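You operate a simulated robot arm through the tools that you are given. There is no shell and no other tool. Be economical: measure what you need, move in short steps, check, and stop when the job is done.

You run a simulated robot arm. Do the job below in one go: nothing can be reset, and whatever is moved stays where it is left.

## Task
Stir the green beaker even, set 40 C, move blue to the cooling tray and green to the plate.
Fine: knob with dry hands, before blue goes in the tray; green goes on once stirred with the green rod, which goes back; the plate stays on.

The check looks at the end state, three seconds after you hand in, the way a careful person would. Anything else that was tipped, shoved, dropped, spilled or broken makes it a failure.

## Robot
A 7-joint arm with a two-finger parallel gripper, fixed in place. Base frame: the origin is at the foot of the arm, x ahead of it, y to its left, z up; the work surface is at about z = 0. Readings come in mm, degrees, newtons and seconds.
With the tool pointing down near the work surface it reaches from about 240 to 620 mm from the base axis. Its first joint turns from -66.0 to 66.0 degrees. Payload 2.6 kg.
The tool frame sits at the grasp point between the pads (the TCP): z along the fingers, y along the line on which they close. The tips reach 30 mm beyond it. Largest opening 94 mm; finger width 28, thickness 10; the body of the gripper, 50 by 96 mm, starts 55 mm behind the TCP.
Orientation is that of the tool frame in the base frame, as a unit quaternion [x, y, z, w]. With the fingers straight down and closing along the base's y, the tool's x points along the base's -x, its y along +y and its z along -z.

## Interface
- The arm moves only by the tool move_arm. Its argument "motion" is a list of rows, each a list of 7 numbers: the shift along the tool's x, y, z in mm, then the turn, a rotation vector about the tool's x, y, z in degrees, then the gripper command, from -1 (fully open) to 1 (shut), values between in proportion. In form: [[dx, dy, dz, ax, ay, az, hand], ...]. A call has 1 to 8 rows; each row shifts and turns the commanded pose from where the row before left it, along the tool's axes as they then stand. Rows are played at 5 a second. More than 50 mm and 8.6 degrees between two rows, or a gripper value outside its range, and nothing of the call is played. Where a pose cannot be reached the arm comes as near as it can. A force on the tool above 60 N (or 10 N above the force at the start of the call, whichever is more), or a blocked arm, ends the call early, and 0.2 s more pass. The fingers move at their own pace (about 72 mm/s each) and stop on an object; they squeeze with about 44 N. The grip force told is the motor's: it shows also when the fingers shut on nothing. Time passes only in rows, and 0.2 s behind the last, so rows that do not move let the fingers close. The reply holds the time, the measured pose of the TCP, the force on the tool along the base axes, the opening and the grip force, in the units named above and with some noise.
- Cameras (640 x 400 px; columns grow to the right, rows downward): "scene" is fixed at [15.7, 416, 574.4]; the picture's right is [-0.93, -0.38, 0.00], its down [-0.18, 0.44, -0.88] and it looks along [0.33, -0.82, -0.48] (base axes); focal length 313 px, centre (320, 200). "wrist" rides on the gripper at [76, 14, -103] in the tool frame; the picture's right is [-0.18, 0.98, 0.00], its down [-0.75, -0.14, -0.64] and it looks along [-0.63, -0.12, 0.77] (tool axes); focal length 243 px, centre (320, 200). There is no depth. A picture from a camera that has moved, and an enlarged one, comes with that camera's place and axes in the base frame and with its lens.
- snapshot(camera): a new picture of that camera. No time passes.
- inspect(camera, box): a new picture of the part [left, top, right, bottom] of that camera's present view, enlarged. No time passes.
- job_done(): hands the job in; it is judged then, once.

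Work in short steps. Places have to be worked out from the pictures, the camera data and where the tool is seen: move nearer, look again, correct. Check each grasp and each placing, and mend what went wrong. You have 120 turns and 64 pictures in all, those below and enlarged ones among them. Open the gripper and draw the arm clear of the work before you hand the job in, unless the task says otherwise; then end with one line.

The tools are called by a JSON object that holds its "api" and its "payload". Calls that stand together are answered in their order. move_arm: Moves the arm, as the interface text tells. Its arguments: {"type":"object","properties":{"motion":{"type":"array"}},"required":["motion"]} The other tools are called the same way: snapshot (camera) takes a picture; inspect (camera, box) takes an enlarged picture of a part of a camera's view; job_done () hands the job in.

At the start:

```text
time_s: 0.0
ee_pos: [356.6, -62.6, 405.7]
orientation: [0.0, 1.0, 0.0, 0.0]
contact_force: [-0.4, -0.3, -0.3]
finger_gap: 94.1
grasp_force: 0.1
```

scene: 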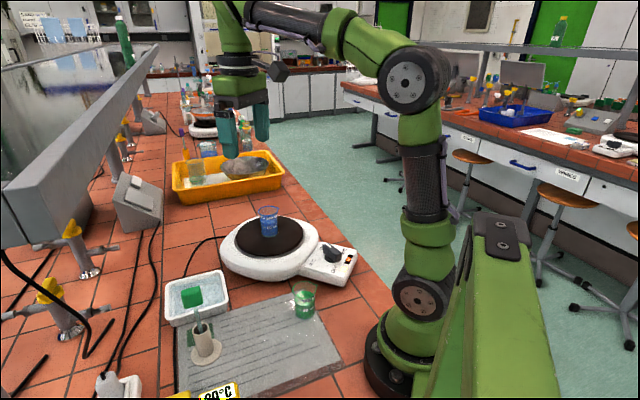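
wrist: 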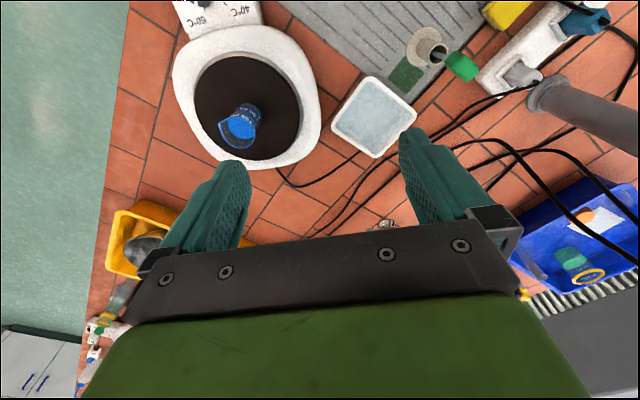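

I start by enlarging the work area in the scene view.

{"api": "inspect", "payload": {"camera": "scene", "box": [150, 190, 370, 400]}}

{"api": "inspect", "payload": {"camera": "scene", "box": [280, 230, 370, 330]}}

{"api": "inspect", "payload": {"camera": "wrist", "box": [160, 0, 500, 180]}}

```text
1.90 times, centred on (260, 295) of scene
camera zoom: at [15.7, 416.0, 574.4], right [-0.93, -0.38, 0.0], down [-0.18, 0.44, -0.88], along [0.33, -0.82, -0.48], focal length 597 px, centre (434, 19)
```

zoom: 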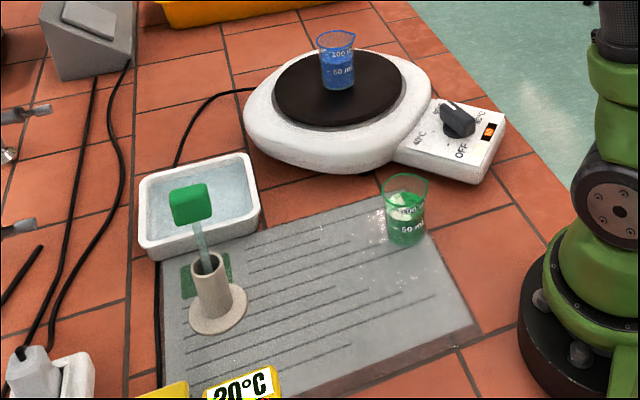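

```text
4.00 times, centred on (325, 280) of scene
camera zoom: at [15.7, 416.0, 574.4], right [-0.93, -0.38, 0.0], down [-0.18, 0.44, -0.88], along [0.33, -0.82, -0.48], focal length 1253 px, centre (300, -120)
```

zoom: 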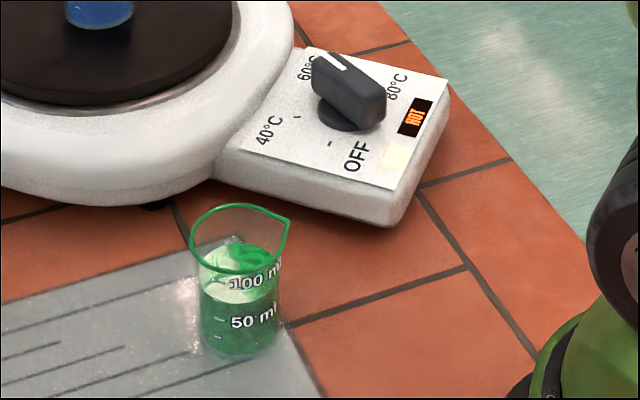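

```text
1.88 times, centred on (330, 90) of wrist
camera zoom: at [279.7, -48.6, 509.0], right [0.18, 0.98, 0.0], down [0.75, -0.14, 0.64], along [0.63, -0.12, -0.77], focal length 457 px, centre (301, 407)
```

zoom: 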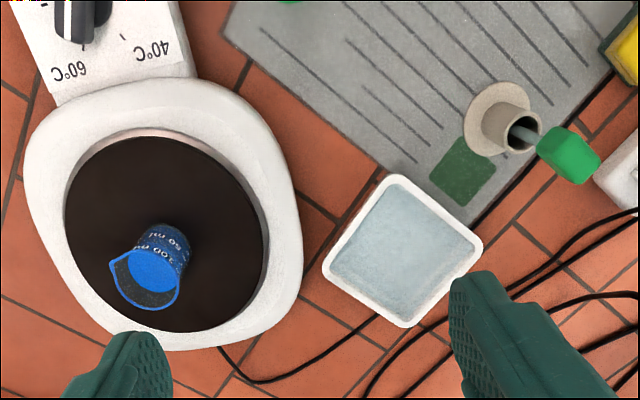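

The plate knob is near (228,-188), blue is on the plate near (408,-200), green near (234,-36), rod holder near (375,130), cooling tray near (487,22). Knob comes first, while the hand is dry, so I move above it for a closer look.

{"api": "move_arm", "payload": {"motion": [[21, -21, 22, 0, 0, 0, -1], [21, -21, 22, 0, 0, 0, -1], [21, -21, 22, 0, 0, 0, -1], [21, -21, 22, 0, 0, 0, -1], [21, -21, 22, 0, 0, 0, -1], [21, -21, 22, 0, 0, 0, -1], [0, 0, 0, 0, 0, 0, -1]]}}

{"api": "snapshot", "payload": {"camera": "wrist"}}

{"api": "snapshot", "payload": {"camera": "scene"}}

```text
time_s: 1.6
ee_pos: [229.9, -188.4, 272.4]
orientation: [-0.001, 1.0, 0.0, 0.0]
contact_force: [-0.5, 0.1, -0.3]
finger_gap: 94.0
grasp_force: 0.1
```

```text
58 pictures are left
camera wrist: at [153.9, -174.6, 376.2], right [0.18, 0.98, 0.0], down [0.75, -0.14, 0.64], along [0.63, -0.12, -0.77], focal length 243 px, centre (320, 200)
```

wrist: 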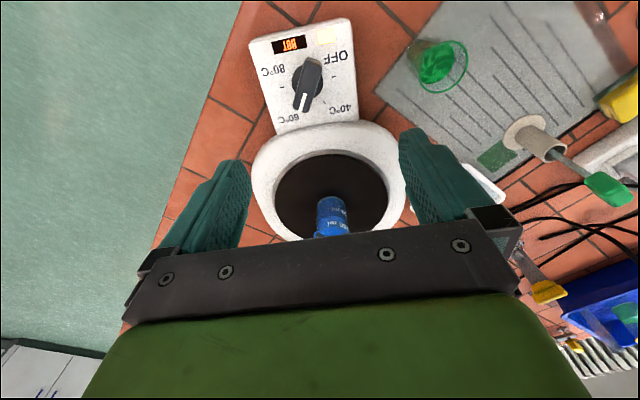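

```text
57 pictures are left
```

scene: 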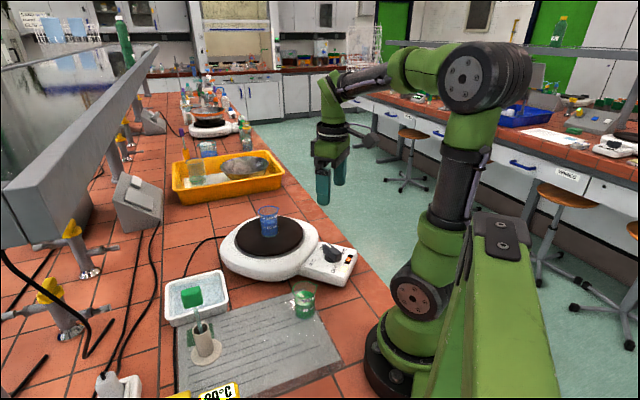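

{"api": "inspect", "payload": {"camera": "wrist", "box": [230, 0, 390, 130]}}

```text
3.08 times, centred on (310, 65) of wrist
camera zoom: at [153.9, -174.6, 376.2], right [0.18, 0.98, 0.0], down [0.75, -0.14, 0.64], along [0.63, -0.12, -0.77], focal length 746 px, centre (351, 615)
```

zoom: 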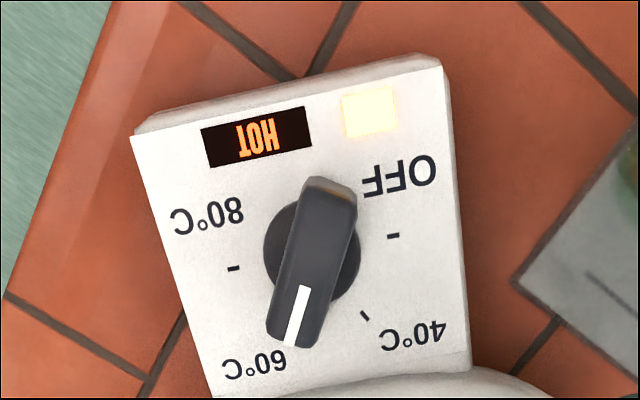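

Ticks lie on a circle around about (231,-205): OFF toward +y, 40 C at 60°, 60 C at 120° (where the pointer sits), 80 C opposite OFF. I align the fingers across the knob bar (turn +30°), narrow them and lower partway for a check.

{"api": "move_arm", "payload": {"motion": [[-1, -17, 10, 0, 0, 0, -0.1], [0, 0, 25, 0, 0, 7.5, -0.1], [0, 0, 25, 0, 0, 7.5, -0.1], [0, 0, 25, 0, 0, 7.5, -0.1], [0, 0, 25, 0, 0, 7.5, -0.1], [0, 0, 0, 0, 0, 0, -0.1]]}}

{"api": "snapshot", "payload": {"camera": "wrist"}}

{"api": "inspect", "payload": {"camera": "scene", "box": [260, 180, 400, 300]}}

```text
time_s: 3.0
ee_pos: [232.2, -206.7, 162.8]
orientation: [0.259, 0.966, 0.0, 0.0]
contact_force: [0.3, 0.0, 0.1]
finger_gap: 51.6
grasp_force: 0.1
```

```text
55 pictures are left
camera wrist: at [173.7, -155.9, 266.2], right [0.65, 0.76, 0.0], down [0.58, -0.5, 0.64], along [0.49, -0.42, -0.77], focal length 243 px, centre (320, 200)
```

wrist: 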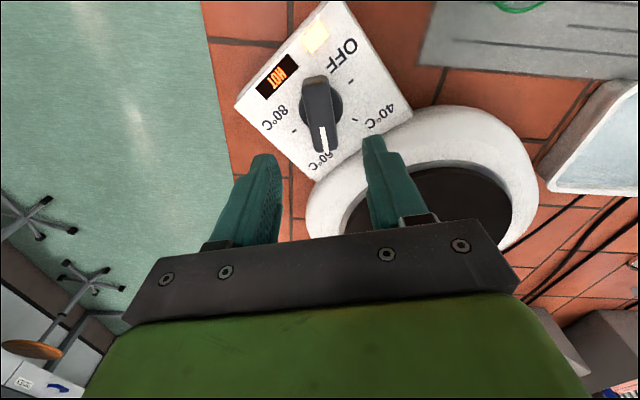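

```text
3.33 times, centred on (330, 240) of scene
camera zoom: at [15.7, 416.0, 574.4], right [-0.93, -0.38, 0.0], down [-0.18, 0.44, -0.88], along [0.33, -0.82, -0.48], focal length 1044 px, centre (287, 67)
```

zoom: 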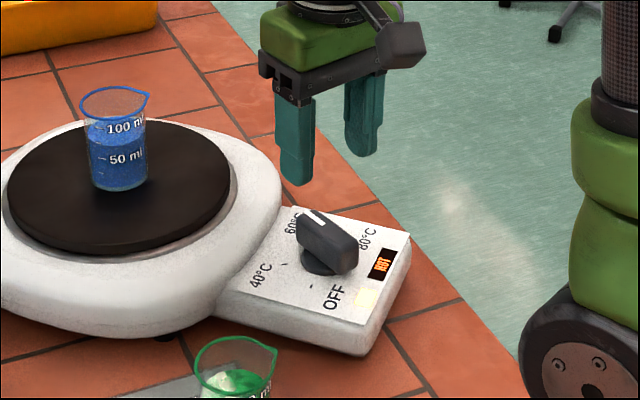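

The knob bar lies on the tool axis (column 320), and the panel top works out to z≈42. I descend to TCP z≈84, leaving the tips about 12 mm above the panel, then look.

{"api": "move_arm", "payload": {"motion": [[0, 0, 25, 0, 0, 0, -0.1], [0, 0, 25, 0, 0, 0, -0.1], [0, 0, 18, 0, 0, 0, -0.1], [0, 0, 10, 0, 0, 0, -0.1], [0, 0, 0, 0, 0, 0, -0.1]]}}

{"api": "inspect", "payload": {"camera": "scene", "box": [280, 200, 380, 300]}}

{"api": "snapshot", "payload": {"camera": "wrist"}}

```text
time_s: 4.2
ee_pos: [230.5, -205.5, 86.8]
orientation: [0.259, 0.966, 0.001, 0.0]
contact_force: [0.5, 0.1, 0.0]
finger_gap: 51.7
grasp_force: 0.0
```

```text
4.00 times, centred on (330, 250) of scene
camera zoom: at [15.7, 416.0, 574.4], right [-0.93, -0.38, 0.0], down [-0.18, 0.44, -0.88], along [0.33, -0.82, -0.48], focal length 1253 px, centre (280, 0)
```

zoom: 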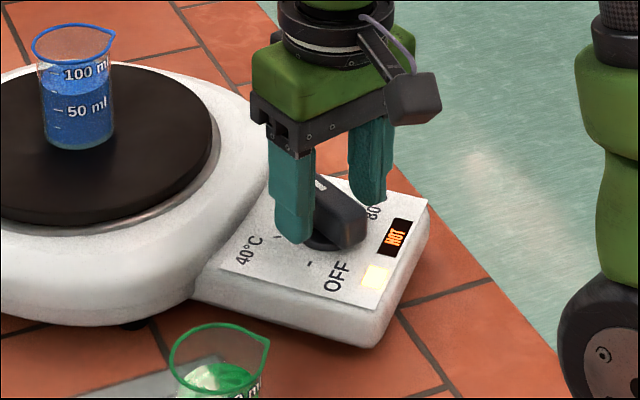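

```text
52 pictures are left
camera wrist: at [171.6, -155.1, 190.1], right [0.65, 0.76, 0.0], down [0.58, -0.5, 0.64], along [0.49, -0.42, -0.77], focal length 243 px, centre (320, 200)
```

wrist: 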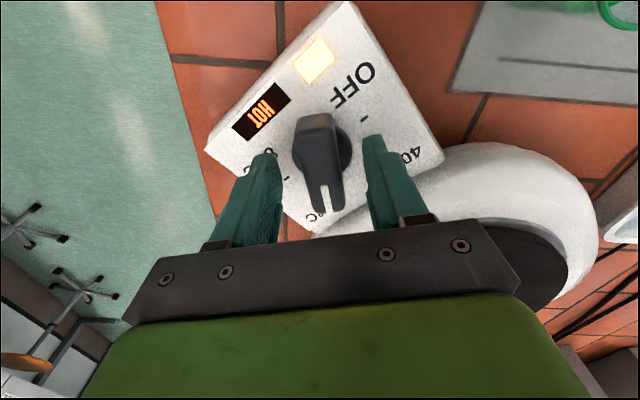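

The fingers straddle the bar evenly. I go 4 mm lower and close.

{"api": "move_arm", "payload": {"motion": [[0, 0, 4, 0, 0, 0, 0.1], [0, 0, 0, 0, 0, 0, 0.5], [0, 0, 0, 0, 0, 0, 0.7], [0, 0, 0, 0, 0, 0, 0.7]]}}

```text
time_s: 5.2
ee_pos: [231.6, -203.8, 82.0]
orientation: [0.258, 0.966, 0.001, 0.0]
contact_force: [6.3, 6.8, -0.2]
finger_gap: 22.2
grasp_force: 45.1
```

Gripped at 22 mm. Now I turn the knob counter-clockwise from above by 60° (tool z −60°).

{"api": "move_arm", "payload": {"motion": [[0, 0, 0, 0, 0, -7.5, 0.7], [0, 0, 0, 0, 0, -7.5, 0.7], [0, 0, 0, 0, 0, -7.5, 0.7], [0, 0, 0, 0, 0, -7.5, 0.7], [0, 0, 0, 0, 0, -7.5, 0.7], [0, 0, 0, 0, 0, -7.5, 0.7], [0, 0, 0, 0, 0, -7.5, 0.7], [0, 0, 0, 0, 0, -7.5, 0.7]]}}

{"api": "snapshot", "payload": {"camera": "wrist"}}

```text
time_s: 7.0
ee_pos: [231.9, -206.8, 82.5]
orientation: [-0.261, 0.965, -0.001, 0.002]
contact_force: [-2.1, 7.5, 40.9]
finger_gap: 21.9
grasp_force: 44.5
```

```text
51 pictures are left
camera wrist: at [157.6, -231.7, 185.5], right [-0.33, 0.94, 0.0], down [0.72, 0.26, 0.64], along [0.61, 0.21, -0.77], focal length 243 px, centre (320, 200)
```

wrist: 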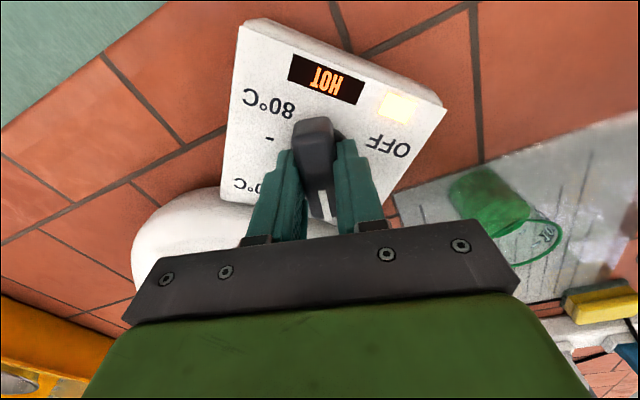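

The knob has turned, though there is an upward force of 41 N. I open slightly, rise, and check the pointer.

{"api": "move_arm", "payload": {"motion": [[0, 0, 0, 0, 0, 0, 0.2], [0, 0, 0, 0, 0, 0, 0.0], [0, 0, -15, 0, 0, 0, 0.0], [0, 0, -40, 0, 0, 0, 0.0], [0, 0, -40, 0, 0, 0, 0.0], [0, 0, 0, 0, 0, 0, 0.0]]}}

{"api": "inspect", "payload": {"camera": "wrist", "box": [220, 20, 420, 170]}}

{"api": "inspect", "payload": {"camera": "scene", "box": [280, 220, 370, 320]}}

```text
time_s: 8.4
ee_pos: [231.6, -204.7, 176.1]
orientation: [-0.258, 0.966, 0.0, 0.001]
contact_force: [0.2, 0.5, 0.2]
finger_gap: 47.0
grasp_force: 0.0
```

```text
2.67 times, centred on (320, 95) of wrist
camera zoom: at [157.9, -230.7, 280.5], right [-0.33, 0.94, 0.0], down [0.72, 0.26, 0.64], along [0.61, 0.21, -0.77], focal length 647 px, centre (320, 480)
```

zoom: 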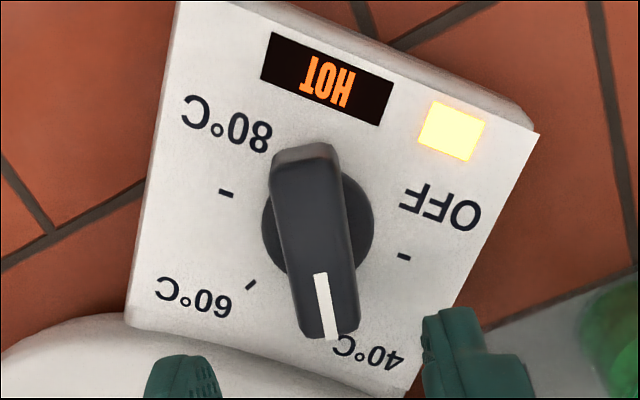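

```text
4.00 times, centred on (325, 270) of scene
camera zoom: at [15.7, 416.0, 574.4], right [-0.93, -0.38, 0.0], down [-0.18, 0.44, -0.88], along [0.33, -0.82, -0.48], focal length 1253 px, centre (300, -80)
```

zoom: 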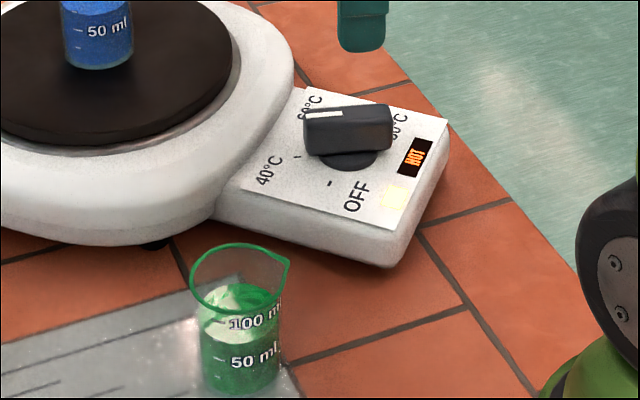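

The pointer direction computes to 29°, which is the 40 C tick (30°), and the plate is still on. Next the green rod, whose cap triangulates to (381,121,157) with the holder under it: I rise, straighten the wrist and go there.

{"api": "move_arm", "payload": {"motion": [[0, 0, -25, 0, 0, 7.5, -0.5], [0, 0, -30, 0, 0, 7.5, -0.5], [0, 0, -35, 0, 0, 7.5, -1], [0, 0, -35, 0, 0, 7.5, -1]]}}

{"api": "move_arm", "payload": {"motion": [[-18, 40, 0, 0, 0, 0, -1], [-18, 40, 0, 0, 0, 0, -1], [-18, 40, 0, 0, 0, 0, -1], [-18, 40, 0, 0, 0, 0, -1], [-18, 40, 0, 0, 0, 0, -1], [-18, 40, 0, 0, 0, 0, -1], [-18, 40, 0, 0, 0, 0, -1], [0, 0, 0, 0, 0, 0, -1]]}}

{"api": "snapshot", "payload": {"camera": "wrist"}}

```text
time_s: 9.4
ee_pos: [231.9, -205.8, 302.5]
orientation: [0.001, 1.0, 0.0, 0.0]
contact_force: [0.2, -0.8, -1.0]
finger_gap: 94.1
grasp_force: 0.1
```

```text
time_s: 11.2
ee_pos: [353.3, 75.0, 300.2]
orientation: [0.0, 1.0, 0.0, 0.0]
contact_force: [0.0, -0.6, -0.8]
finger_gap: 93.7
grasp_force: 0.0
```

```text
48 pictures are left
camera wrist: at [277.8, 89.6, 405.4], right [0.18, 0.98, 0.0], down [0.75, -0.14, 0.64], along [0.63, -0.12, -0.77], focal length 243 px, centre (320, 200)
```

wrist: 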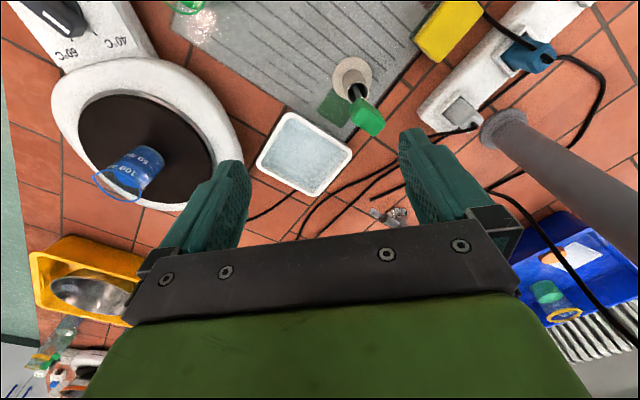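

The cap ray agrees with (381,121,157). I zoom in for the cap's shape and orientation.

{"api": "inspect", "payload": {"camera": "wrist", "box": [310, 40, 430, 150]}}

{"api": "inspect", "payload": {"camera": "scene", "box": [160, 250, 260, 380]}}

```text
3.64 times, centred on (370, 95) of wrist
camera zoom: at [277.8, 89.6, 405.4], right [0.18, 0.98, 0.0], down [0.75, -0.14, 0.64], along [0.63, -0.12, -0.77], focal length 882 px, centre (138, 582)
```

zoom: 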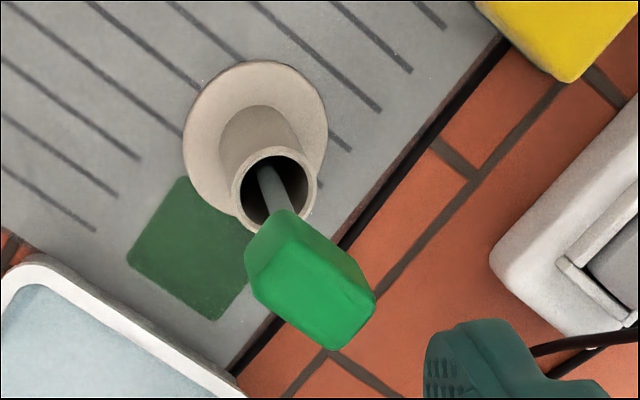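

```text
3.08 times, centred on (210, 315) of scene
camera zoom: at [15.7, 416.0, 574.4], right [-0.93, -0.38, 0.0], down [-0.18, 0.44, -0.88], along [0.33, -0.82, -0.48], focal length 964 px, centre (658, -154)
```

zoom: 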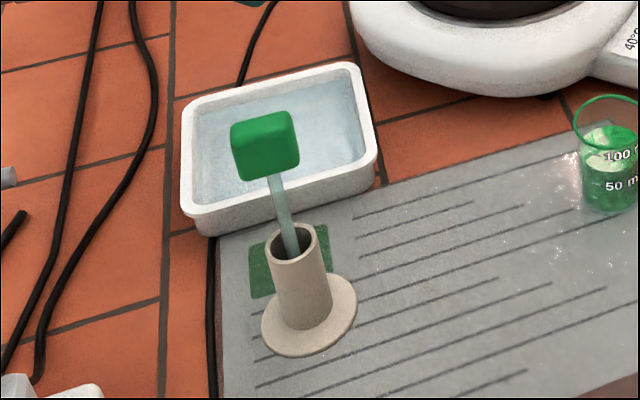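

I need the cap's edges, so I enlarge it in both views.

{"api": "inspect", "payload": {"camera": "wrist", "box": [350, 90, 390, 140]}}

{"api": "inspect", "payload": {"camera": "scene", "box": [170, 275, 220, 320]}}

```text
8.00 times, centred on (370, 115) of wrist
camera zoom: at [277.8, 89.6, 405.4], right [0.18, 0.98, 0.0], down [0.75, -0.14, 0.64], along [0.63, -0.12, -0.77], focal length 1941 px, centre (-80, 880)
```

zoom: 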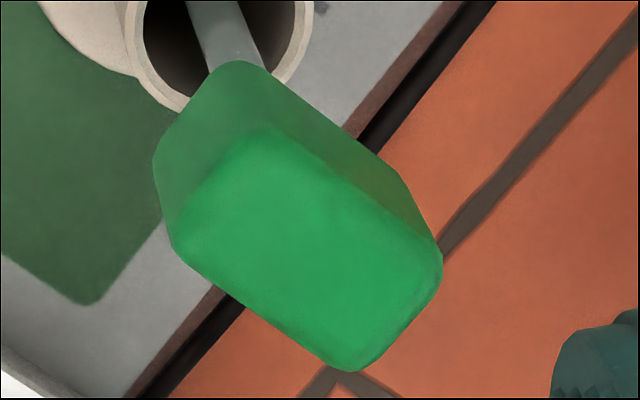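

```text
8.89 times, centred on (195, 298) of scene
camera zoom: at [15.7, 416.0, 574.4], right [-0.93, -0.38, 0.0], down [-0.18, 0.44, -0.88], along [0.33, -0.82, -0.48], focal length 2785 px, centre (1431, -667)
```

zoom: 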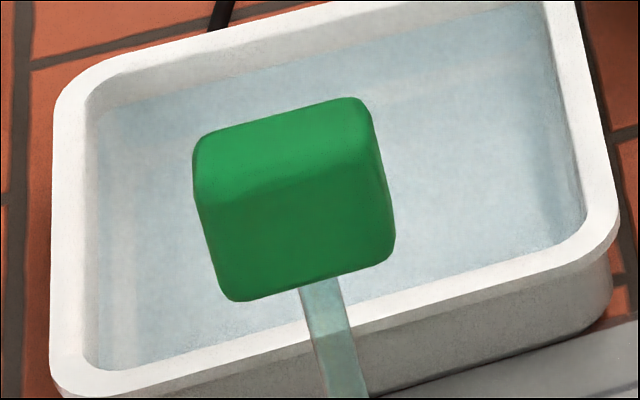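

The cap is about 28 by 18 mm, with its long side at about 46° from x. I align to close across the narrow side (turn −46°) and lower above it.

{"api": "move_arm", "payload": {"motion": [[-14, 23, 0, 0, 0, 0, -1], [-13.7, 23, 0, 0, 0, -7.6, -1], [0, 0, 15, 0, 0, -7.6, -0.6], [0, 0, 15, 0, 0, -7.7, -0.3], [0, 0, 15, 0, 0, -7.7, -0.2], [0, 0, 15, 0, 0, -7.7, -0.2], [0, 0, 15, 0, 0, -7.7, -0.2], [0, 0, 0, 0, 0, 0, -0.2]]}}

{"api": "snapshot", "payload": {"camera": "wrist"}}

```text
time_s: 13.0
ee_pos: [384.4, 121.2, 225.4]
orientation: [-0.392, 0.92, 0.0, 0.0]
contact_force: [0.2, 1.4, -0.4]
finger_gap: 56.2
grasp_force: 0.0
```

```text
43 pictures are left
camera wrist: at [321.1, 75.8, 329.8], right [-0.58, 0.81, 0.0], down [0.62, 0.45, 0.64], along [0.52, 0.37, -0.77], focal length 243 px, centre (320, 200)
```

wrist: 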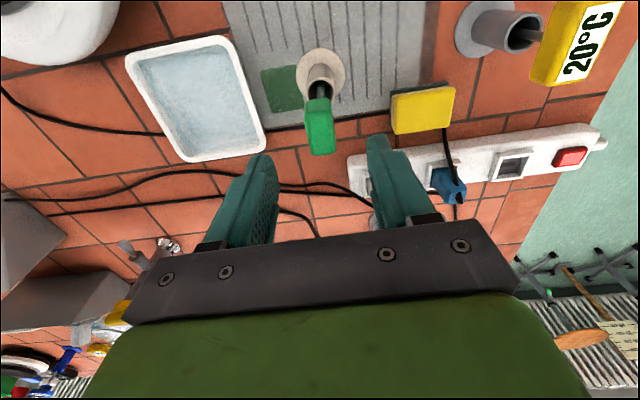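

The cap sits on the tool axis. I descend to z≈158 and close gently.

{"api": "move_arm", "payload": {"motion": [[0, 0, 25, 0, 0, 0, -0.2], [0, 0, 25, 0, 0, 0, -0.2], [0, 0, 17, 0, 0, 0, -0.2], [0, 0, 0, 0, 0, 0, 0.1], [0, 0, 0, 0, 0, 0, 0.4], [0, 0, 0, 0, 0, 0, 0.7], [0, 0, 0, 0, 0, 0, 0.8]]}}

{"api": "snapshot", "payload": {"camera": "wrist"}}

```text
time_s: 14.6
ee_pos: [383.8, 119.5, 159.8]
orientation: [-0.39, 0.921, 0.0, 0.0]
contact_force: [0.0, 0.2, 0.3]
finger_gap: 23.4
grasp_force: 44.5
```

```text
42 pictures are left
camera wrist: at [321.6, 75.5, 262.8], right [-0.58, 0.81, 0.0], down [0.62, 0.44, 0.64], along [0.52, 0.37, -0.77], focal length 243 px, centre (320, 200)
```

wrist: 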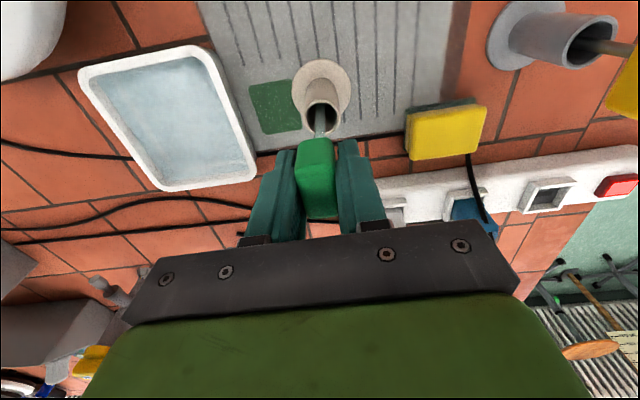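

Gripped at 23 mm with no side force. I lift straight up.

{"api": "move_arm", "payload": {"motion": [[0, 0, -15, 0, 0, 0, 0.8], [0, 0, -20, 0, 0, 0, 0.8], [0, 0, -20, 0, 0, 0, 0.8], [0, 0, -25, 0, 0, 0, 0.8], [0, 0, -25, 0, 0, 0, 0.8], [0, 0, -25, 0, 0, 0, 0.8], [0, 0, 0, 0, 0, 0, 0.8]]}}

{"api": "snapshot", "payload": {"camera": "scene"}}

{"api": "snapshot", "payload": {"camera": "wrist"}}

```text
time_s: 16.2
ee_pos: [384.9, 119.6, 289.0]
orientation: [-0.391, 0.92, 0.0, 0.001]
contact_force: [-0.1, 0.1, 0.1]
finger_gap: 23.0
grasp_force: 43.8
```

```text
41 pictures are left
```

scene: 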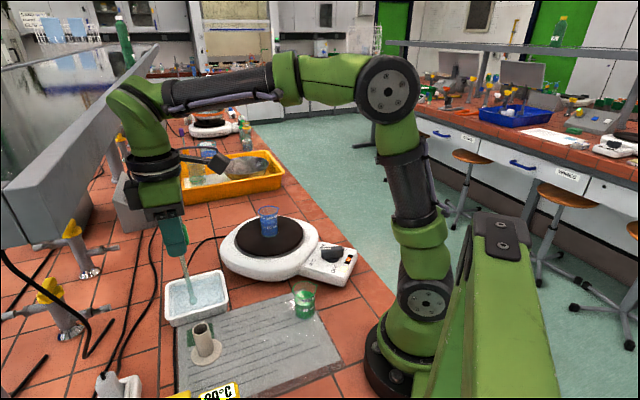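

```text
40 pictures are left
camera wrist: at [322.2, 74.5, 393.0], right [-0.58, 0.81, 0.0], down [0.62, 0.44, 0.64], along [0.52, 0.37, -0.77], focal length 243 px, centre (320, 200)
```

wrist: 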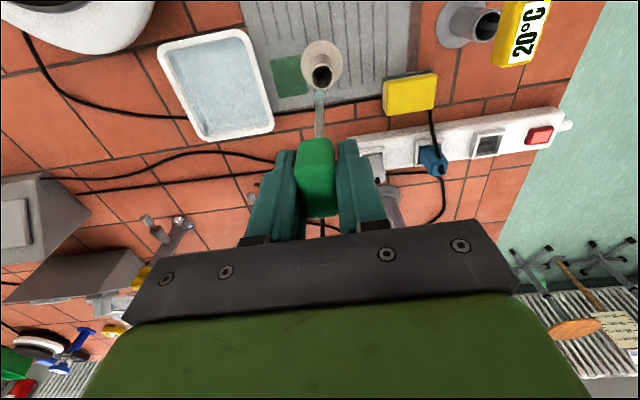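

The rod is out. I zoom on its tip to find the length below the TCP, and on the green beaker.

{"api": "inspect", "payload": {"camera": "scene", "box": [160, 230, 230, 320]}}

{"api": "inspect", "payload": {"camera": "scene", "box": [280, 275, 330, 325]}}

```text
4.44 times, centred on (195, 275) of scene
camera zoom: at [15.7, 416.0, 574.4], right [-0.93, -0.38, 0.0], down [-0.18, 0.44, -0.88], along [0.33, -0.82, -0.48], focal length 1393 px, centre (876, -133)
```

zoom: 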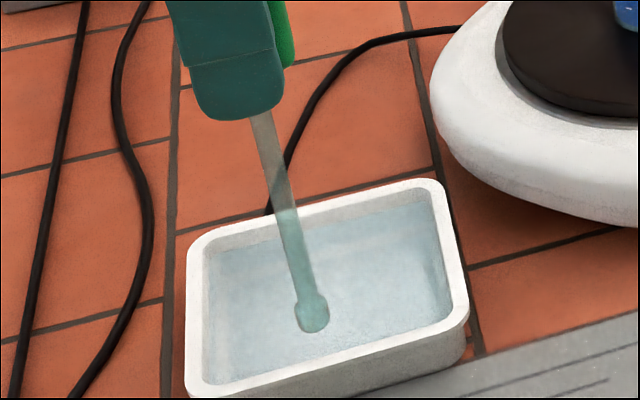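

```text
8.00 times, centred on (305, 300) of scene
camera zoom: at [15.7, 416.0, 574.4], right [-0.93, -0.38, 0.0], down [-0.18, 0.44, -0.88], along [0.33, -0.82, -0.48], focal length 2507 px, centre (440, -600)
```

zoom: 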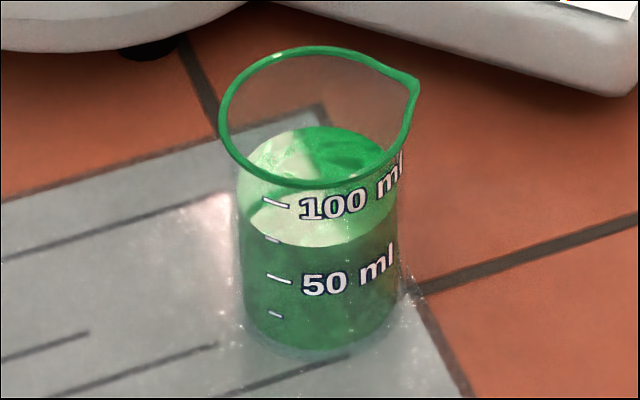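

The rod tip is about 156 mm below the TCP. The green beaker is centred near (233,-34) with rim z≈84 and liquid surface z≈58. I carry the rod over it at height and check reach.

{"api": "move_arm", "payload": {"motion": [[36, 0.4, 0, 0, 0, 0, 0.8], [36, 0.4, 0, 0, 0, 0, 0.8], [36, 0.4, 0, 0, 0, 0, 0.8], [36, 0.4, 0, 0, 0, 0, 0.8], [36, 0.4, 0, 0, 0, 0, 0.8], [36, 0.4, 0, 0, 0, 0, 0.8], [0, 0, 0, 0, 0, 0, 0.8], [0, 0, 0, 0, 0, 0, 0.8]]}}

{"api": "snapshot", "payload": {"camera": "wrist"}}

{"api": "inspect", "payload": {"camera": "scene", "box": [260, 200, 360, 330]}}

```text
time_s: 18.0
ee_pos: [233.3, -31.6, 289.9]
orientation: [-0.39, 0.921, 0.0, 0.0]
contact_force: [0.2, 0.2, -0.6]
finger_gap: 23.1
grasp_force: 43.4
```

```text
37 pictures are left
camera wrist: at [170.4, -77.0, 394.0], right [-0.58, 0.82, 0.0], down [0.62, 0.44, 0.64], along [0.52, 0.37, -0.77], focal length 243 px, centre (320, 200)
```

wrist: 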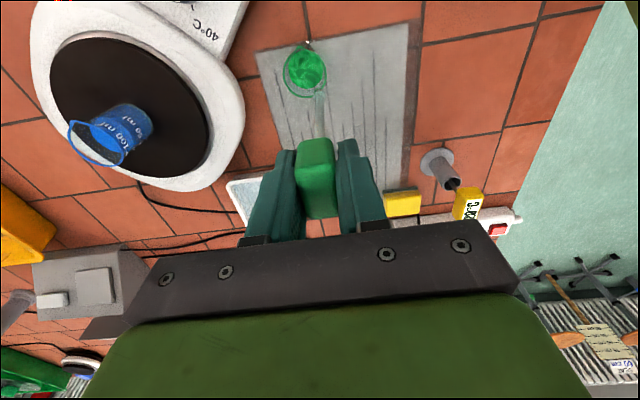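

```text
3.08 times, centred on (310, 265) of scene
camera zoom: at [15.7, 416.0, 574.4], right [-0.93, -0.38, 0.0], down [-0.18, 0.44, -0.88], along [0.33, -0.82, -0.48], focal length 964 px, centre (351, 0)
```

zoom: 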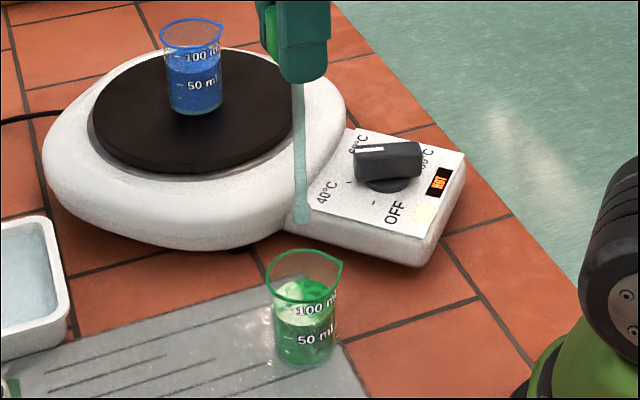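

Tip position agrees in the scene view, but the wrist view puts the beaker at y≈-50. I zoom to resolve that.

{"api": "inspect", "payload": {"camera": "wrist", "box": [270, 30, 350, 140]}}

```text
3.64 times, centred on (310, 85) of wrist
camera zoom: at [170.4, -77.0, 394.0], right [-0.58, 0.82, 0.0], down [0.62, 0.44, 0.64], along [0.52, 0.37, -0.77], focal length 882 px, centre (356, 618)
```

zoom: 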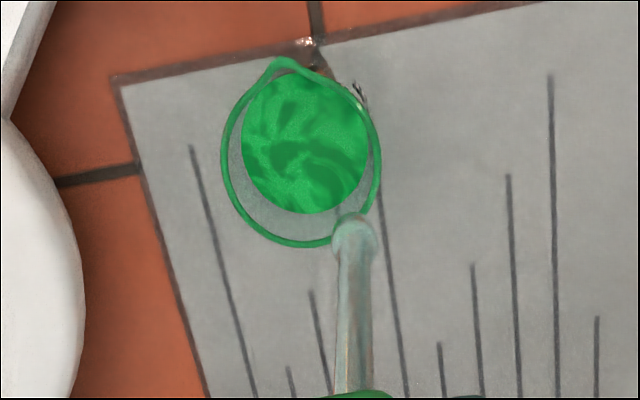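

Triangulating both views gives beaker centre (240,-49), rim z≈66, liquid surface z≈42. I shift there and lower the tip to about 12 mm above the rim for a check.

{"api": "move_arm", "payload": {"motion": [[4, -8.5, 15, 0, 0, 0, 0.8], [4, -8.5, 20, 0, 0, 0, 0.8], [0, 0, 18, 0, 0, 0, 0.8], [0, 0, 0, 0, 0, 0, 0.8]]}}

{"api": "inspect", "payload": {"camera": "wrist", "box": [270, 0, 370, 140]}}

{"api": "inspect", "payload": {"camera": "scene", "box": [270, 250, 340, 330]}}

```text
time_s: 19.0
ee_pos: [240.1, -51.1, 236.0]
orientation: [-0.39, 0.921, 0.001, 0.0]
contact_force: [0.4, 0.8, -0.1]
finger_gap: 23.0
grasp_force: 44.0
```

```text
2.86 times, centred on (320, 70) of wrist
camera zoom: at [176.3, -95.5, 340.1], right [-0.58, 0.81, 0.0], down [0.62, 0.44, 0.64], along [0.52, 0.37, -0.77], focal length 693 px, centre (320, 571)
```

zoom: 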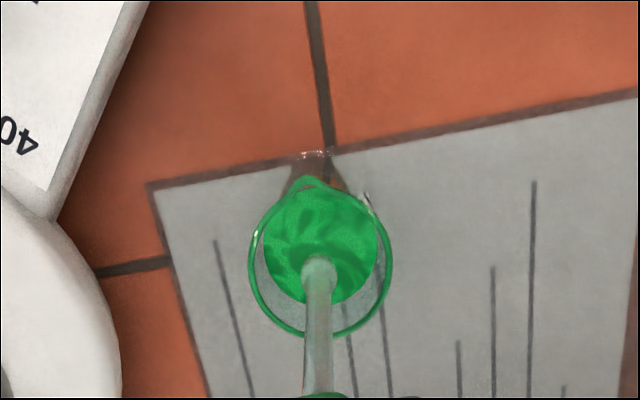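

```text
5.00 times, centred on (305, 290) of scene
camera zoom: at [15.7, 416.0, 574.4], right [-0.93, -0.38, 0.0], down [-0.18, 0.44, -0.88], along [0.33, -0.82, -0.48], focal length 1567 px, centre (395, -250)
```

zoom: 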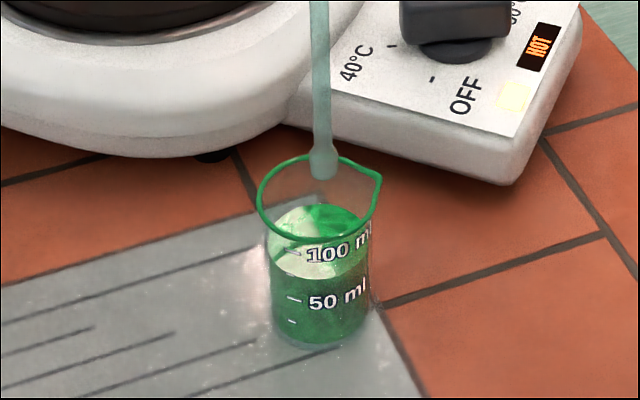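

The rod is centred over the beaker in both views. I lower it so the tip is around z≈12.

{"api": "move_arm", "payload": {"motion": [[0, 0, 20, 0, 0, 0, 0.8], [0, 0, 20, 0, 0, 0, 0.8], [0, 0, 15, 0, 0, 0, 0.8], [0, 0, 10, 0, 0, 0, 0.8], [0, 0, 0, 0, 0, 0, 0.8]]}}

{"api": "inspect", "payload": {"camera": "wrist", "box": [270, 0, 370, 140]}}

{"api": "inspect", "payload": {"camera": "scene", "box": [270, 250, 340, 330]}}

```text
time_s: 20.2
ee_pos: [238.8, -51.3, 170.0]
orientation: [-0.391, 0.92, 0.0, 0.0]
contact_force: [0.4, -0.6, 0.8]
finger_gap: 23.0
grasp_force: 44.2
```

```text
2.86 times, centred on (320, 70) of wrist
camera zoom: at [176.1, -96.6, 274.4], right [-0.58, 0.82, 0.0], down [0.62, 0.44, 0.64], along [0.52, 0.37, -0.77], focal length 693 px, centre (320, 571)
```

zoom: 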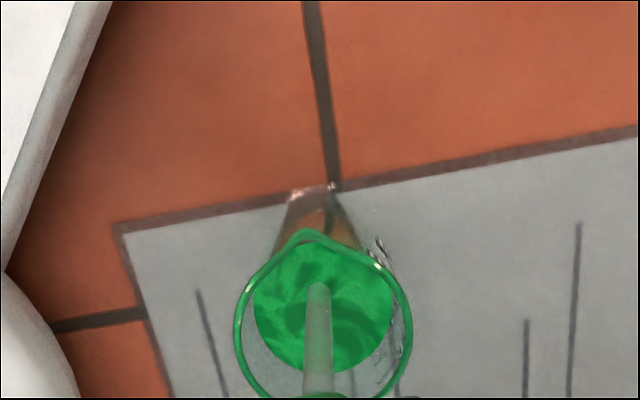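

```text
5.00 times, centred on (305, 290) of scene
camera zoom: at [15.7, 416.0, 574.4], right [-0.93, -0.38, 0.0], down [-0.18, 0.44, -0.88], along [0.33, -0.82, -0.48], focal length 1567 px, centre (395, -250)
```

zoom: 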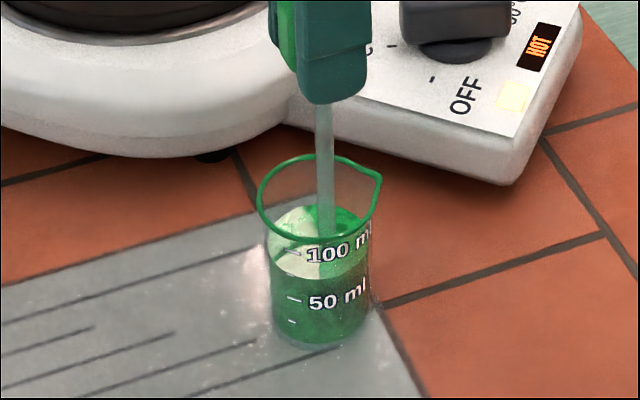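

No contact, rod in the liquid. I stir in circles of 8 mm radius.

{"api": "move_arm", "payload": {"motion": [[4, 0, 0, 0, 0, 0, 0.8], [4, 0, 0, 0, 0, 0, 0.8]]}}

{"api": "move_arm", "payload": {"motion": [[-2.34, 5.66, 0, 0, 0, 0, 0.8], [-5.66, 2.34, 0, 0, 0, 0, 0.8], [-5.66, -2.34, 0, 0, 0, 0, 0.8], [-2.34, -5.66, 0, 0, 0, 0, 0.8], [2.34, -5.66, 0, 0, 0, 0, 0.8], [5.66, -2.34, 0, 0, 0, 0, 0.8], [5.66, 2.34, 0, 0, 0, 0, 0.8], [2.34, 5.66, 0, 0, 0, 0, 0.8]]}}

{"api": "move_arm", "payload": {"motion": [[-2.34, 5.66, 0, 0, 0, 0, 0.8], [-5.66, 2.34, 0, 0, 0, 0, 0.8], [-5.66, -2.34, 0, 0, 0, 0, 0.8], [-2.34, -5.66, 0, 0, 0, 0, 0.8], [2.34, -5.66, 0, 0, 0, 0, 0.8], [5.66, -2.34, 0, 0, 0, 0, 0.8], [5.66, 2.34, 0, 0, 0, 0, 0.8], [2.34, 5.66, 0, 0, 0, 0, 0.8]]}}

{"api": "inspect", "payload": {"camera": "scene", "box": [270, 250, 340, 330]}}

```text
time_s: 20.8
ee_pos: [234.6, -56.9, 169.5]
orientation: [-0.391, 0.92, 0.0, 0.0]
contact_force: [-0.2, 0.9, -0.3]
finger_gap: 23.3
grasp_force: 44.2
```

```text
time_s: 22.6
ee_pos: [235.4, -56.8, 171.0]
orientation: [-0.391, 0.92, -0.001, 0.0]
contact_force: [0.0, 0.9, -1.0]
finger_gap: 23.2
grasp_force: 43.8
```

```text
time_s: 24.4
ee_pos: [234.0, -56.9, 170.8]
orientation: [-0.391, 0.92, 0.001, 0.0]
contact_force: [-0.2, 0.2, 0.5]
finger_gap: 23.1
grasp_force: 44.1
```

```text
5.00 times, centred on (305, 290) of scene
camera zoom: at [15.7, 416.0, 574.4], right [-0.93, -0.38, 0.0], down [-0.18, 0.44, -0.88], along [0.33, -0.82, -0.48], focal length 1567 px, centre (395, -250)
```

zoom: 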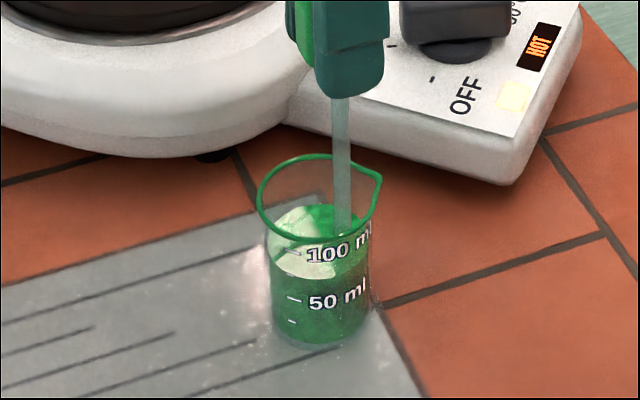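

The body looks more uniform than before. I keep stirring without touching the wall.

{"api": "move_arm", "payload": {"motion": [[-2.34, 5.66, 0, 0, 0, 0, 0.8], [-5.66, 2.34, 0, 0, 0, 0, 0.8], [-5.66, -2.34, 0, 0, 0, 0, 0.8], [-2.34, -5.66, 0, 0, 0, 0, 0.8], [2.34, -5.66, 0, 0, 0, 0, 0.8], [5.66, -2.34, 0, 0, 0, 0, 0.8], [5.66, 2.34, 0, 0, 0, 0, 0.8], [2.34, 5.66, 0, 0, 0, 0, 0.8]]}}

{"api": "move_arm", "payload": {"motion": [[-2.34, 5.66, -1, 0, 0, 0, 0.8], [-5.66, 2.34, -1, 0, 0, 0, 0.8], [-5.66, -2.34, -1, 0, 0, 0, 0.8], [-2.34, -5.66, -1, 0, 0, 0, 0.8], [2.34, -5.66, -1, 0, 0, 0, 0.8], [5.66, -2.34, -1, 0, 0, 0, 0.8], [5.66, 2.34, -1, 0, 0, 0, 0.8], [2.34, 5.66, -1, 0, 0, 0, 0.8]]}}

{"api": "move_arm", "payload": {"motion": [[-2.34, 5.66, 1, 0, 0, 0, 0.8], [-5.66, 2.34, 1, 0, 0, 0, 0.8], [-5.66, -2.34, 1, 0, 0, 0, 0.8], [-2.34, -5.66, 1, 0, 0, 0, 0.8], [2.34, -5.66, 1, 0, 0, 0, 0.8], [5.66, -2.34, 1, 0, 0, 0, 0.8], [5.66, 2.34, 1, 0, 0, 0, 0.8], [2.34, 5.66, 1, 0, 0, 0, 0.8]]}}

{"api": "inspect", "payload": {"camera": "wrist", "box": [270, 0, 370, 140]}}

{"api": "inspect", "payload": {"camera": "scene", "box": [280, 275, 330, 325]}}

```text
time_s: 26.2
ee_pos: [234.1, -57.2, 169.8]
orientation: [-0.391, 0.921, 0.0, 0.0]
contact_force: [-0.2, -0.2, -0.2]
finger_gap: 23.1
grasp_force: 44.5
```

```text
time_s: 28.0
ee_pos: [234.0, -56.1, 180.2]
orientation: [-0.39, 0.921, 0.0, 0.001]
contact_force: [0.2, 0.7, -0.8]
finger_gap: 23.1
grasp_force: 44.5
```

```text
time_s: 29.8
ee_pos: [233.6, -57.1, 172.5]
orientation: [-0.391, 0.92, -0.001, 0.0]
contact_force: [-0.8, -0.4, -0.4]
finger_gap: 23.2
grasp_force: 44.1
```

```text
2.86 times, centred on (320, 70) of wrist
camera zoom: at [171.1, -102.1, 275.4], right [-0.58, 0.81, 0.0], down [0.62, 0.44, 0.64], along [0.52, 0.37, -0.77], focal length 693 px, centre (320, 571)
```

zoom: 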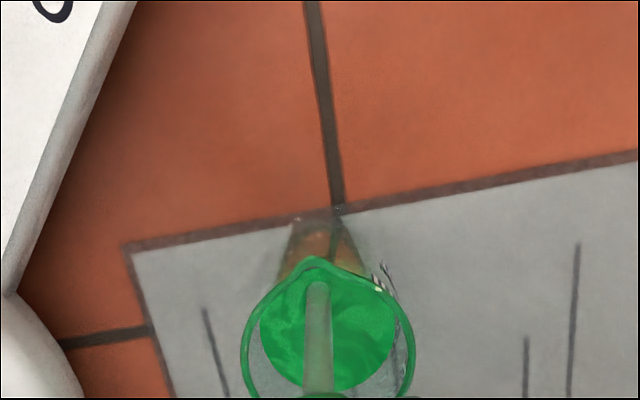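

```text
8.00 times, centred on (305, 300) of scene
camera zoom: at [15.7, 416.0, 574.4], right [-0.93, -0.38, 0.0], down [-0.18, 0.44, -0.88], along [0.33, -0.82, -0.48], focal length 2507 px, centre (440, -600)
```

zoom: 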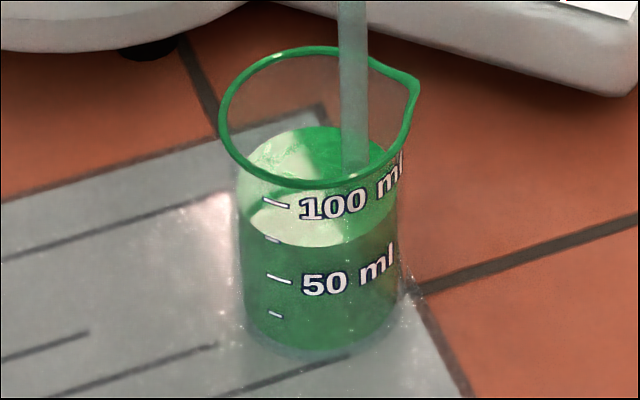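

The streaks are fading but still faintly visible. I stir faster for several more turns.

{"api": "move_arm", "payload": {"motion": [[-8, 8, 0, 0, 0, 0, 0.8], [-8, -8, 0, 0, 0, 0, 0.8], [8, -8, 0, 0, 0, 0, 0.8], [8, 8, 0, 0, 0, 0, 0.8], [-8, 8, 0, 0, 0, 0, 0.8], [-8, -8, 0, 0, 0, 0, 0.8], [8, -8, 0, 0, 0, 0, 0.8], [8, 8, 0, 0, 0, 0, 0.8]]}}

{"api": "move_arm", "payload": {"motion": [[-8, 8, 0, 0, 0, 0, 0.8], [-8, -8, 0, 0, 0, 0, 0.8], [8, -8, 0, 0, 0, 0, 0.8], [8, 8, 0, 0, 0, 0, 0.8], [-8, 8, 0, 0, 0, 0, 0.8], [-8, -8, 0, 0, 0, 0, 0.8], [8, -8, 0, 0, 0, 0, 0.8], [8, 8, 0, 0, 0, 0, 0.8]]}}

{"api": "move_arm", "payload": {"motion": [[-8, 8, 0, 0, 0, 0, 0.8], [-8, -8, 0, 0, 0, 0, 0.8], [8, -8, 0, 0, 0, 0, 0.8], [8, 8, 0, 0, 0, 0, 0.8], [-8, 8, 0, 0, 0, 0, 0.8], [-8, -8, 0, 0, 0, 0, 0.8], [8, -8, 0, 0, 0, 0, 0.8], [8, 8, 0, 0, 0, 0, 0.8]]}}

{"api": "move_arm", "payload": {"motion": [[-8, 8, 0, 0, 0, 0, 0.8], [-8, -8, 0, 0, 0, 0, 0.8], [8, -8, 0, 0, 0, 0, 0.8], [8, 8, 0, 0, 0, 0, 0.8], [-8, 8, 0, 0, 0, 0, 0.8], [-8, -8, 0, 0, 0, 0, 0.8], [8, -8, 0, 0, 0, 0, 0.8], [8, 8, 0, 0, 0, 0, 0.8]]}}

{"api": "inspect", "payload": {"camera": "wrist", "box": [270, 50, 370, 150]}}

```text
time_s: 31.6
ee_pos: [233.8, -56.3, 170.4]
orientation: [-0.39, 0.921, 0.0, 0.0]
contact_force: [-0.3, -0.4, -0.7]
finger_gap: 23.3
grasp_force: 44.3
```

```text
time_s: 33.4
ee_pos: [231.4, -57.1, 171.0]
orientation: [-0.391, 0.92, 0.001, -0.001]
contact_force: [-0.5, -0.2, -0.2]
finger_gap: 23.4
grasp_force: 43.8
```

```text
time_s: 35.2
ee_pos: [233.9, -57.0, 170.4]
orientation: [-0.39, 0.921, -0.001, -0.001]
contact_force: [-0.5, 0.2, -0.5]
finger_gap: 23.4
grasp_force: 44.1
```

```text
time_s: 37.0
ee_pos: [232.7, -57.1, 169.6]
orientation: [-0.39, 0.921, -0.001, 0.0]
contact_force: [-1.2, 0.2, -0.6]
finger_gap: 23.3
grasp_force: 44.2
```

```text
4.00 times, centred on (320, 100) of wrist
camera zoom: at [170.2, -101.9, 274.3], right [-0.58, 0.81, 0.0], down [0.62, 0.44, 0.64], along [0.52, 0.37, -0.77], focal length 970 px, centre (320, 600)
```

zoom: 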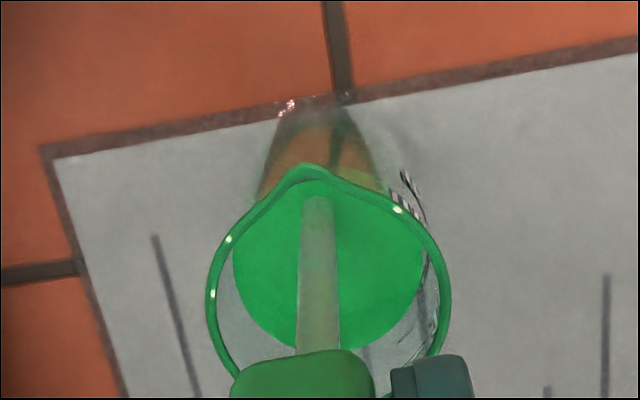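

The liquid is now a uniform green. One more round for margin, then I centre the rod and lift it slowly, pausing above the beaker so drips fall in.

{"api": "move_arm", "payload": {"motion": [[-8, 8, 0, 0, 0, 0, 0.8], [-8, -8, 0, 0, 0, 0, 0.8], [8, -8, 0, 0, 0, 0, 0.8], [8, 8, 0, 0, 0, 0, 0.8], [-4, 0, 0, 0, 0, 0, 0.8], [-4, 0, 0, 0, 0, 0, 0.8], [0, 0, 0, 0, 0, 0, 0.8], [0, 0, 0, 0, 0, 0, 0.8]]}}

{"api": "move_arm", "payload": {"motion": [[0, 0, -10, 0, 0, 0, 0.8], [0, 0, -15, 0, 0, 0, 0.8], [0, 0, -15, 0, 0, 0, 0.8], [0, 0, -15, 0, 0, 0, 0.8], [0, 0, -15, 0, 0, 0, 0.8], [0, 0, 0, 0, 0, 0, 0.8], [0, 0, 0, 0, 0, 0, 0.8], [0, 0, 0, 0, 0, 0, 0.8]]}}

{"api": "move_arm", "payload": {"motion": [[0, 0, 0, 0, 0, 0, 0.8], [0, 0, 0, 0, 0, 0, 0.8], [0, 0, 0, 0, 0, 0, 0.8], [0, 0, -15, 0, 0, 0, 0.8], [0, 0, -20, 0, 0, 0, 0.8], [0, 0, -20, 0, 0, 0, 0.8], [0, 0, 0, 0, 0, 0, 0.8]]}}

{"api": "inspect", "payload": {"camera": "scene", "box": [260, 220, 350, 330]}}

```text
time_s: 38.8
ee_pos: [239.4, -50.4, 171.0]
orientation: [-0.391, 0.92, 0.001, 0.0]
contact_force: [0.3, 0.0, 0.1]
finger_gap: 23.3
grasp_force: 44.4
```

```text
time_s: 40.6
ee_pos: [238.9, -51.1, 242.0]
orientation: [-0.391, 0.92, -0.001, 0.001]
contact_force: [-0.6, 0.1, -0.3]
finger_gap: 22.9
grasp_force: 43.6
```

```text
time_s: 42.2
ee_pos: [240.2, -51.0, 296.6]
orientation: [-0.391, 0.92, -0.001, 0.0]
contact_force: [0.8, -0.6, -0.4]
finger_gap: 23.1
grasp_force: 43.9
```

```text
3.64 times, centred on (305, 275) of scene
camera zoom: at [15.7, 416.0, 574.4], right [-0.93, -0.38, 0.0], down [-0.18, 0.44, -0.88], along [0.33, -0.82, -0.48], focal length 1139 px, centre (374, -73)
```

zoom: 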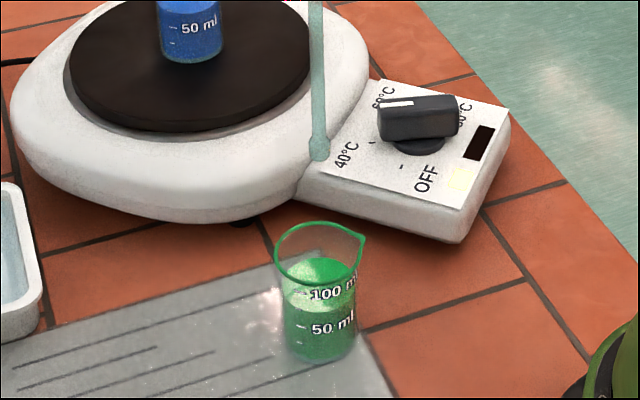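

The beaker is even and undisturbed. I take the rod back over its holder by reversing the same offsets.

{"api": "move_arm", "payload": {"motion": [[-32, 2.086, 0, 0, 0, 0, 0.8], [-32, 2.086, 0, 0, 0, 0, 0.8], [-32, 2.086, 0, 0, 0, 0, 0.8], [-32, 2.086, 0, 0, 0, 0, 0.8], [-32, 2.086, 0, 0, 0, 0, 0.8], [-32, 2.086, 0, 0, 0, 0, 0.8], [-32, 2.086, 0, 0, 0, 0, 0.8], [0, 0, 0, 0, 0, 0, 0.8]]}}

{"api": "move_arm", "payload": {"motion": [[0, 0, 20, 0, 0, 0, 0.8], [0, 0, 15, 0, 0, 0, 0.8], [0, 0, 10, 0, 0, 0, 0.8], [0, 0, 0, 0, 0, 0, 0.8]]}}

{"api": "inspect", "payload": {"camera": "scene", "box": [170, 280, 240, 380]}}

{"api": "inspect", "payload": {"camera": "wrist", "box": [270, 30, 370, 150]}}

```text
time_s: 44.0
ee_pos: [382.9, 120.7, 296.1]
orientation: [-0.391, 0.92, 0.0, 0.0]
contact_force: [0.2, -0.3, -0.2]
finger_gap: 23.1
grasp_force: 44.1
```

```text
time_s: 45.0
ee_pos: [383.7, 121.0, 250.6]
orientation: [-0.391, 0.92, 0.001, 0.0]
contact_force: [0.6, -0.1, -1.2]
finger_gap: 23.0
grasp_force: 43.9
```

```text
4.00 times, centred on (205, 330) of scene
camera zoom: at [15.7, 416.0, 574.4], right [-0.93, -0.38, 0.0], down [-0.18, 0.44, -0.88], along [0.33, -0.82, -0.48], focal length 1253 px, centre (780, -320)
```

zoom: 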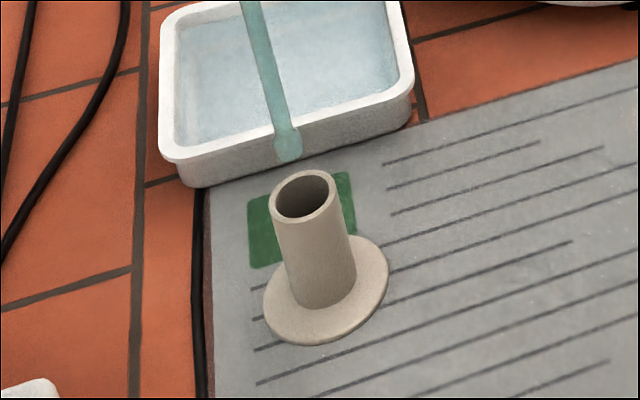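

```text
3.33 times, centred on (320, 90) of wrist
camera zoom: at [321.3, 76.4, 354.3], right [-0.58, 0.81, 0.0], down [0.62, 0.44, 0.64], along [0.52, 0.37, -0.77], focal length 809 px, centre (320, 567)
```

zoom: 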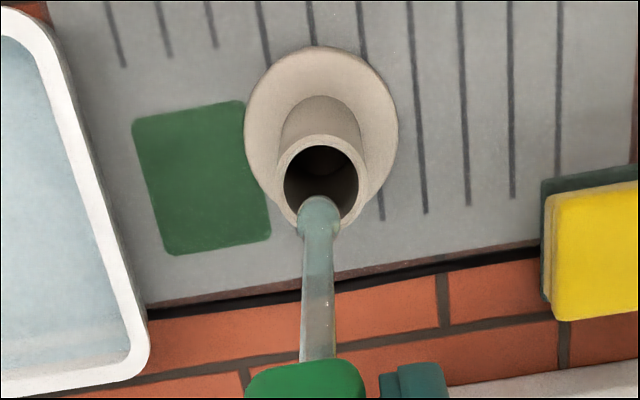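

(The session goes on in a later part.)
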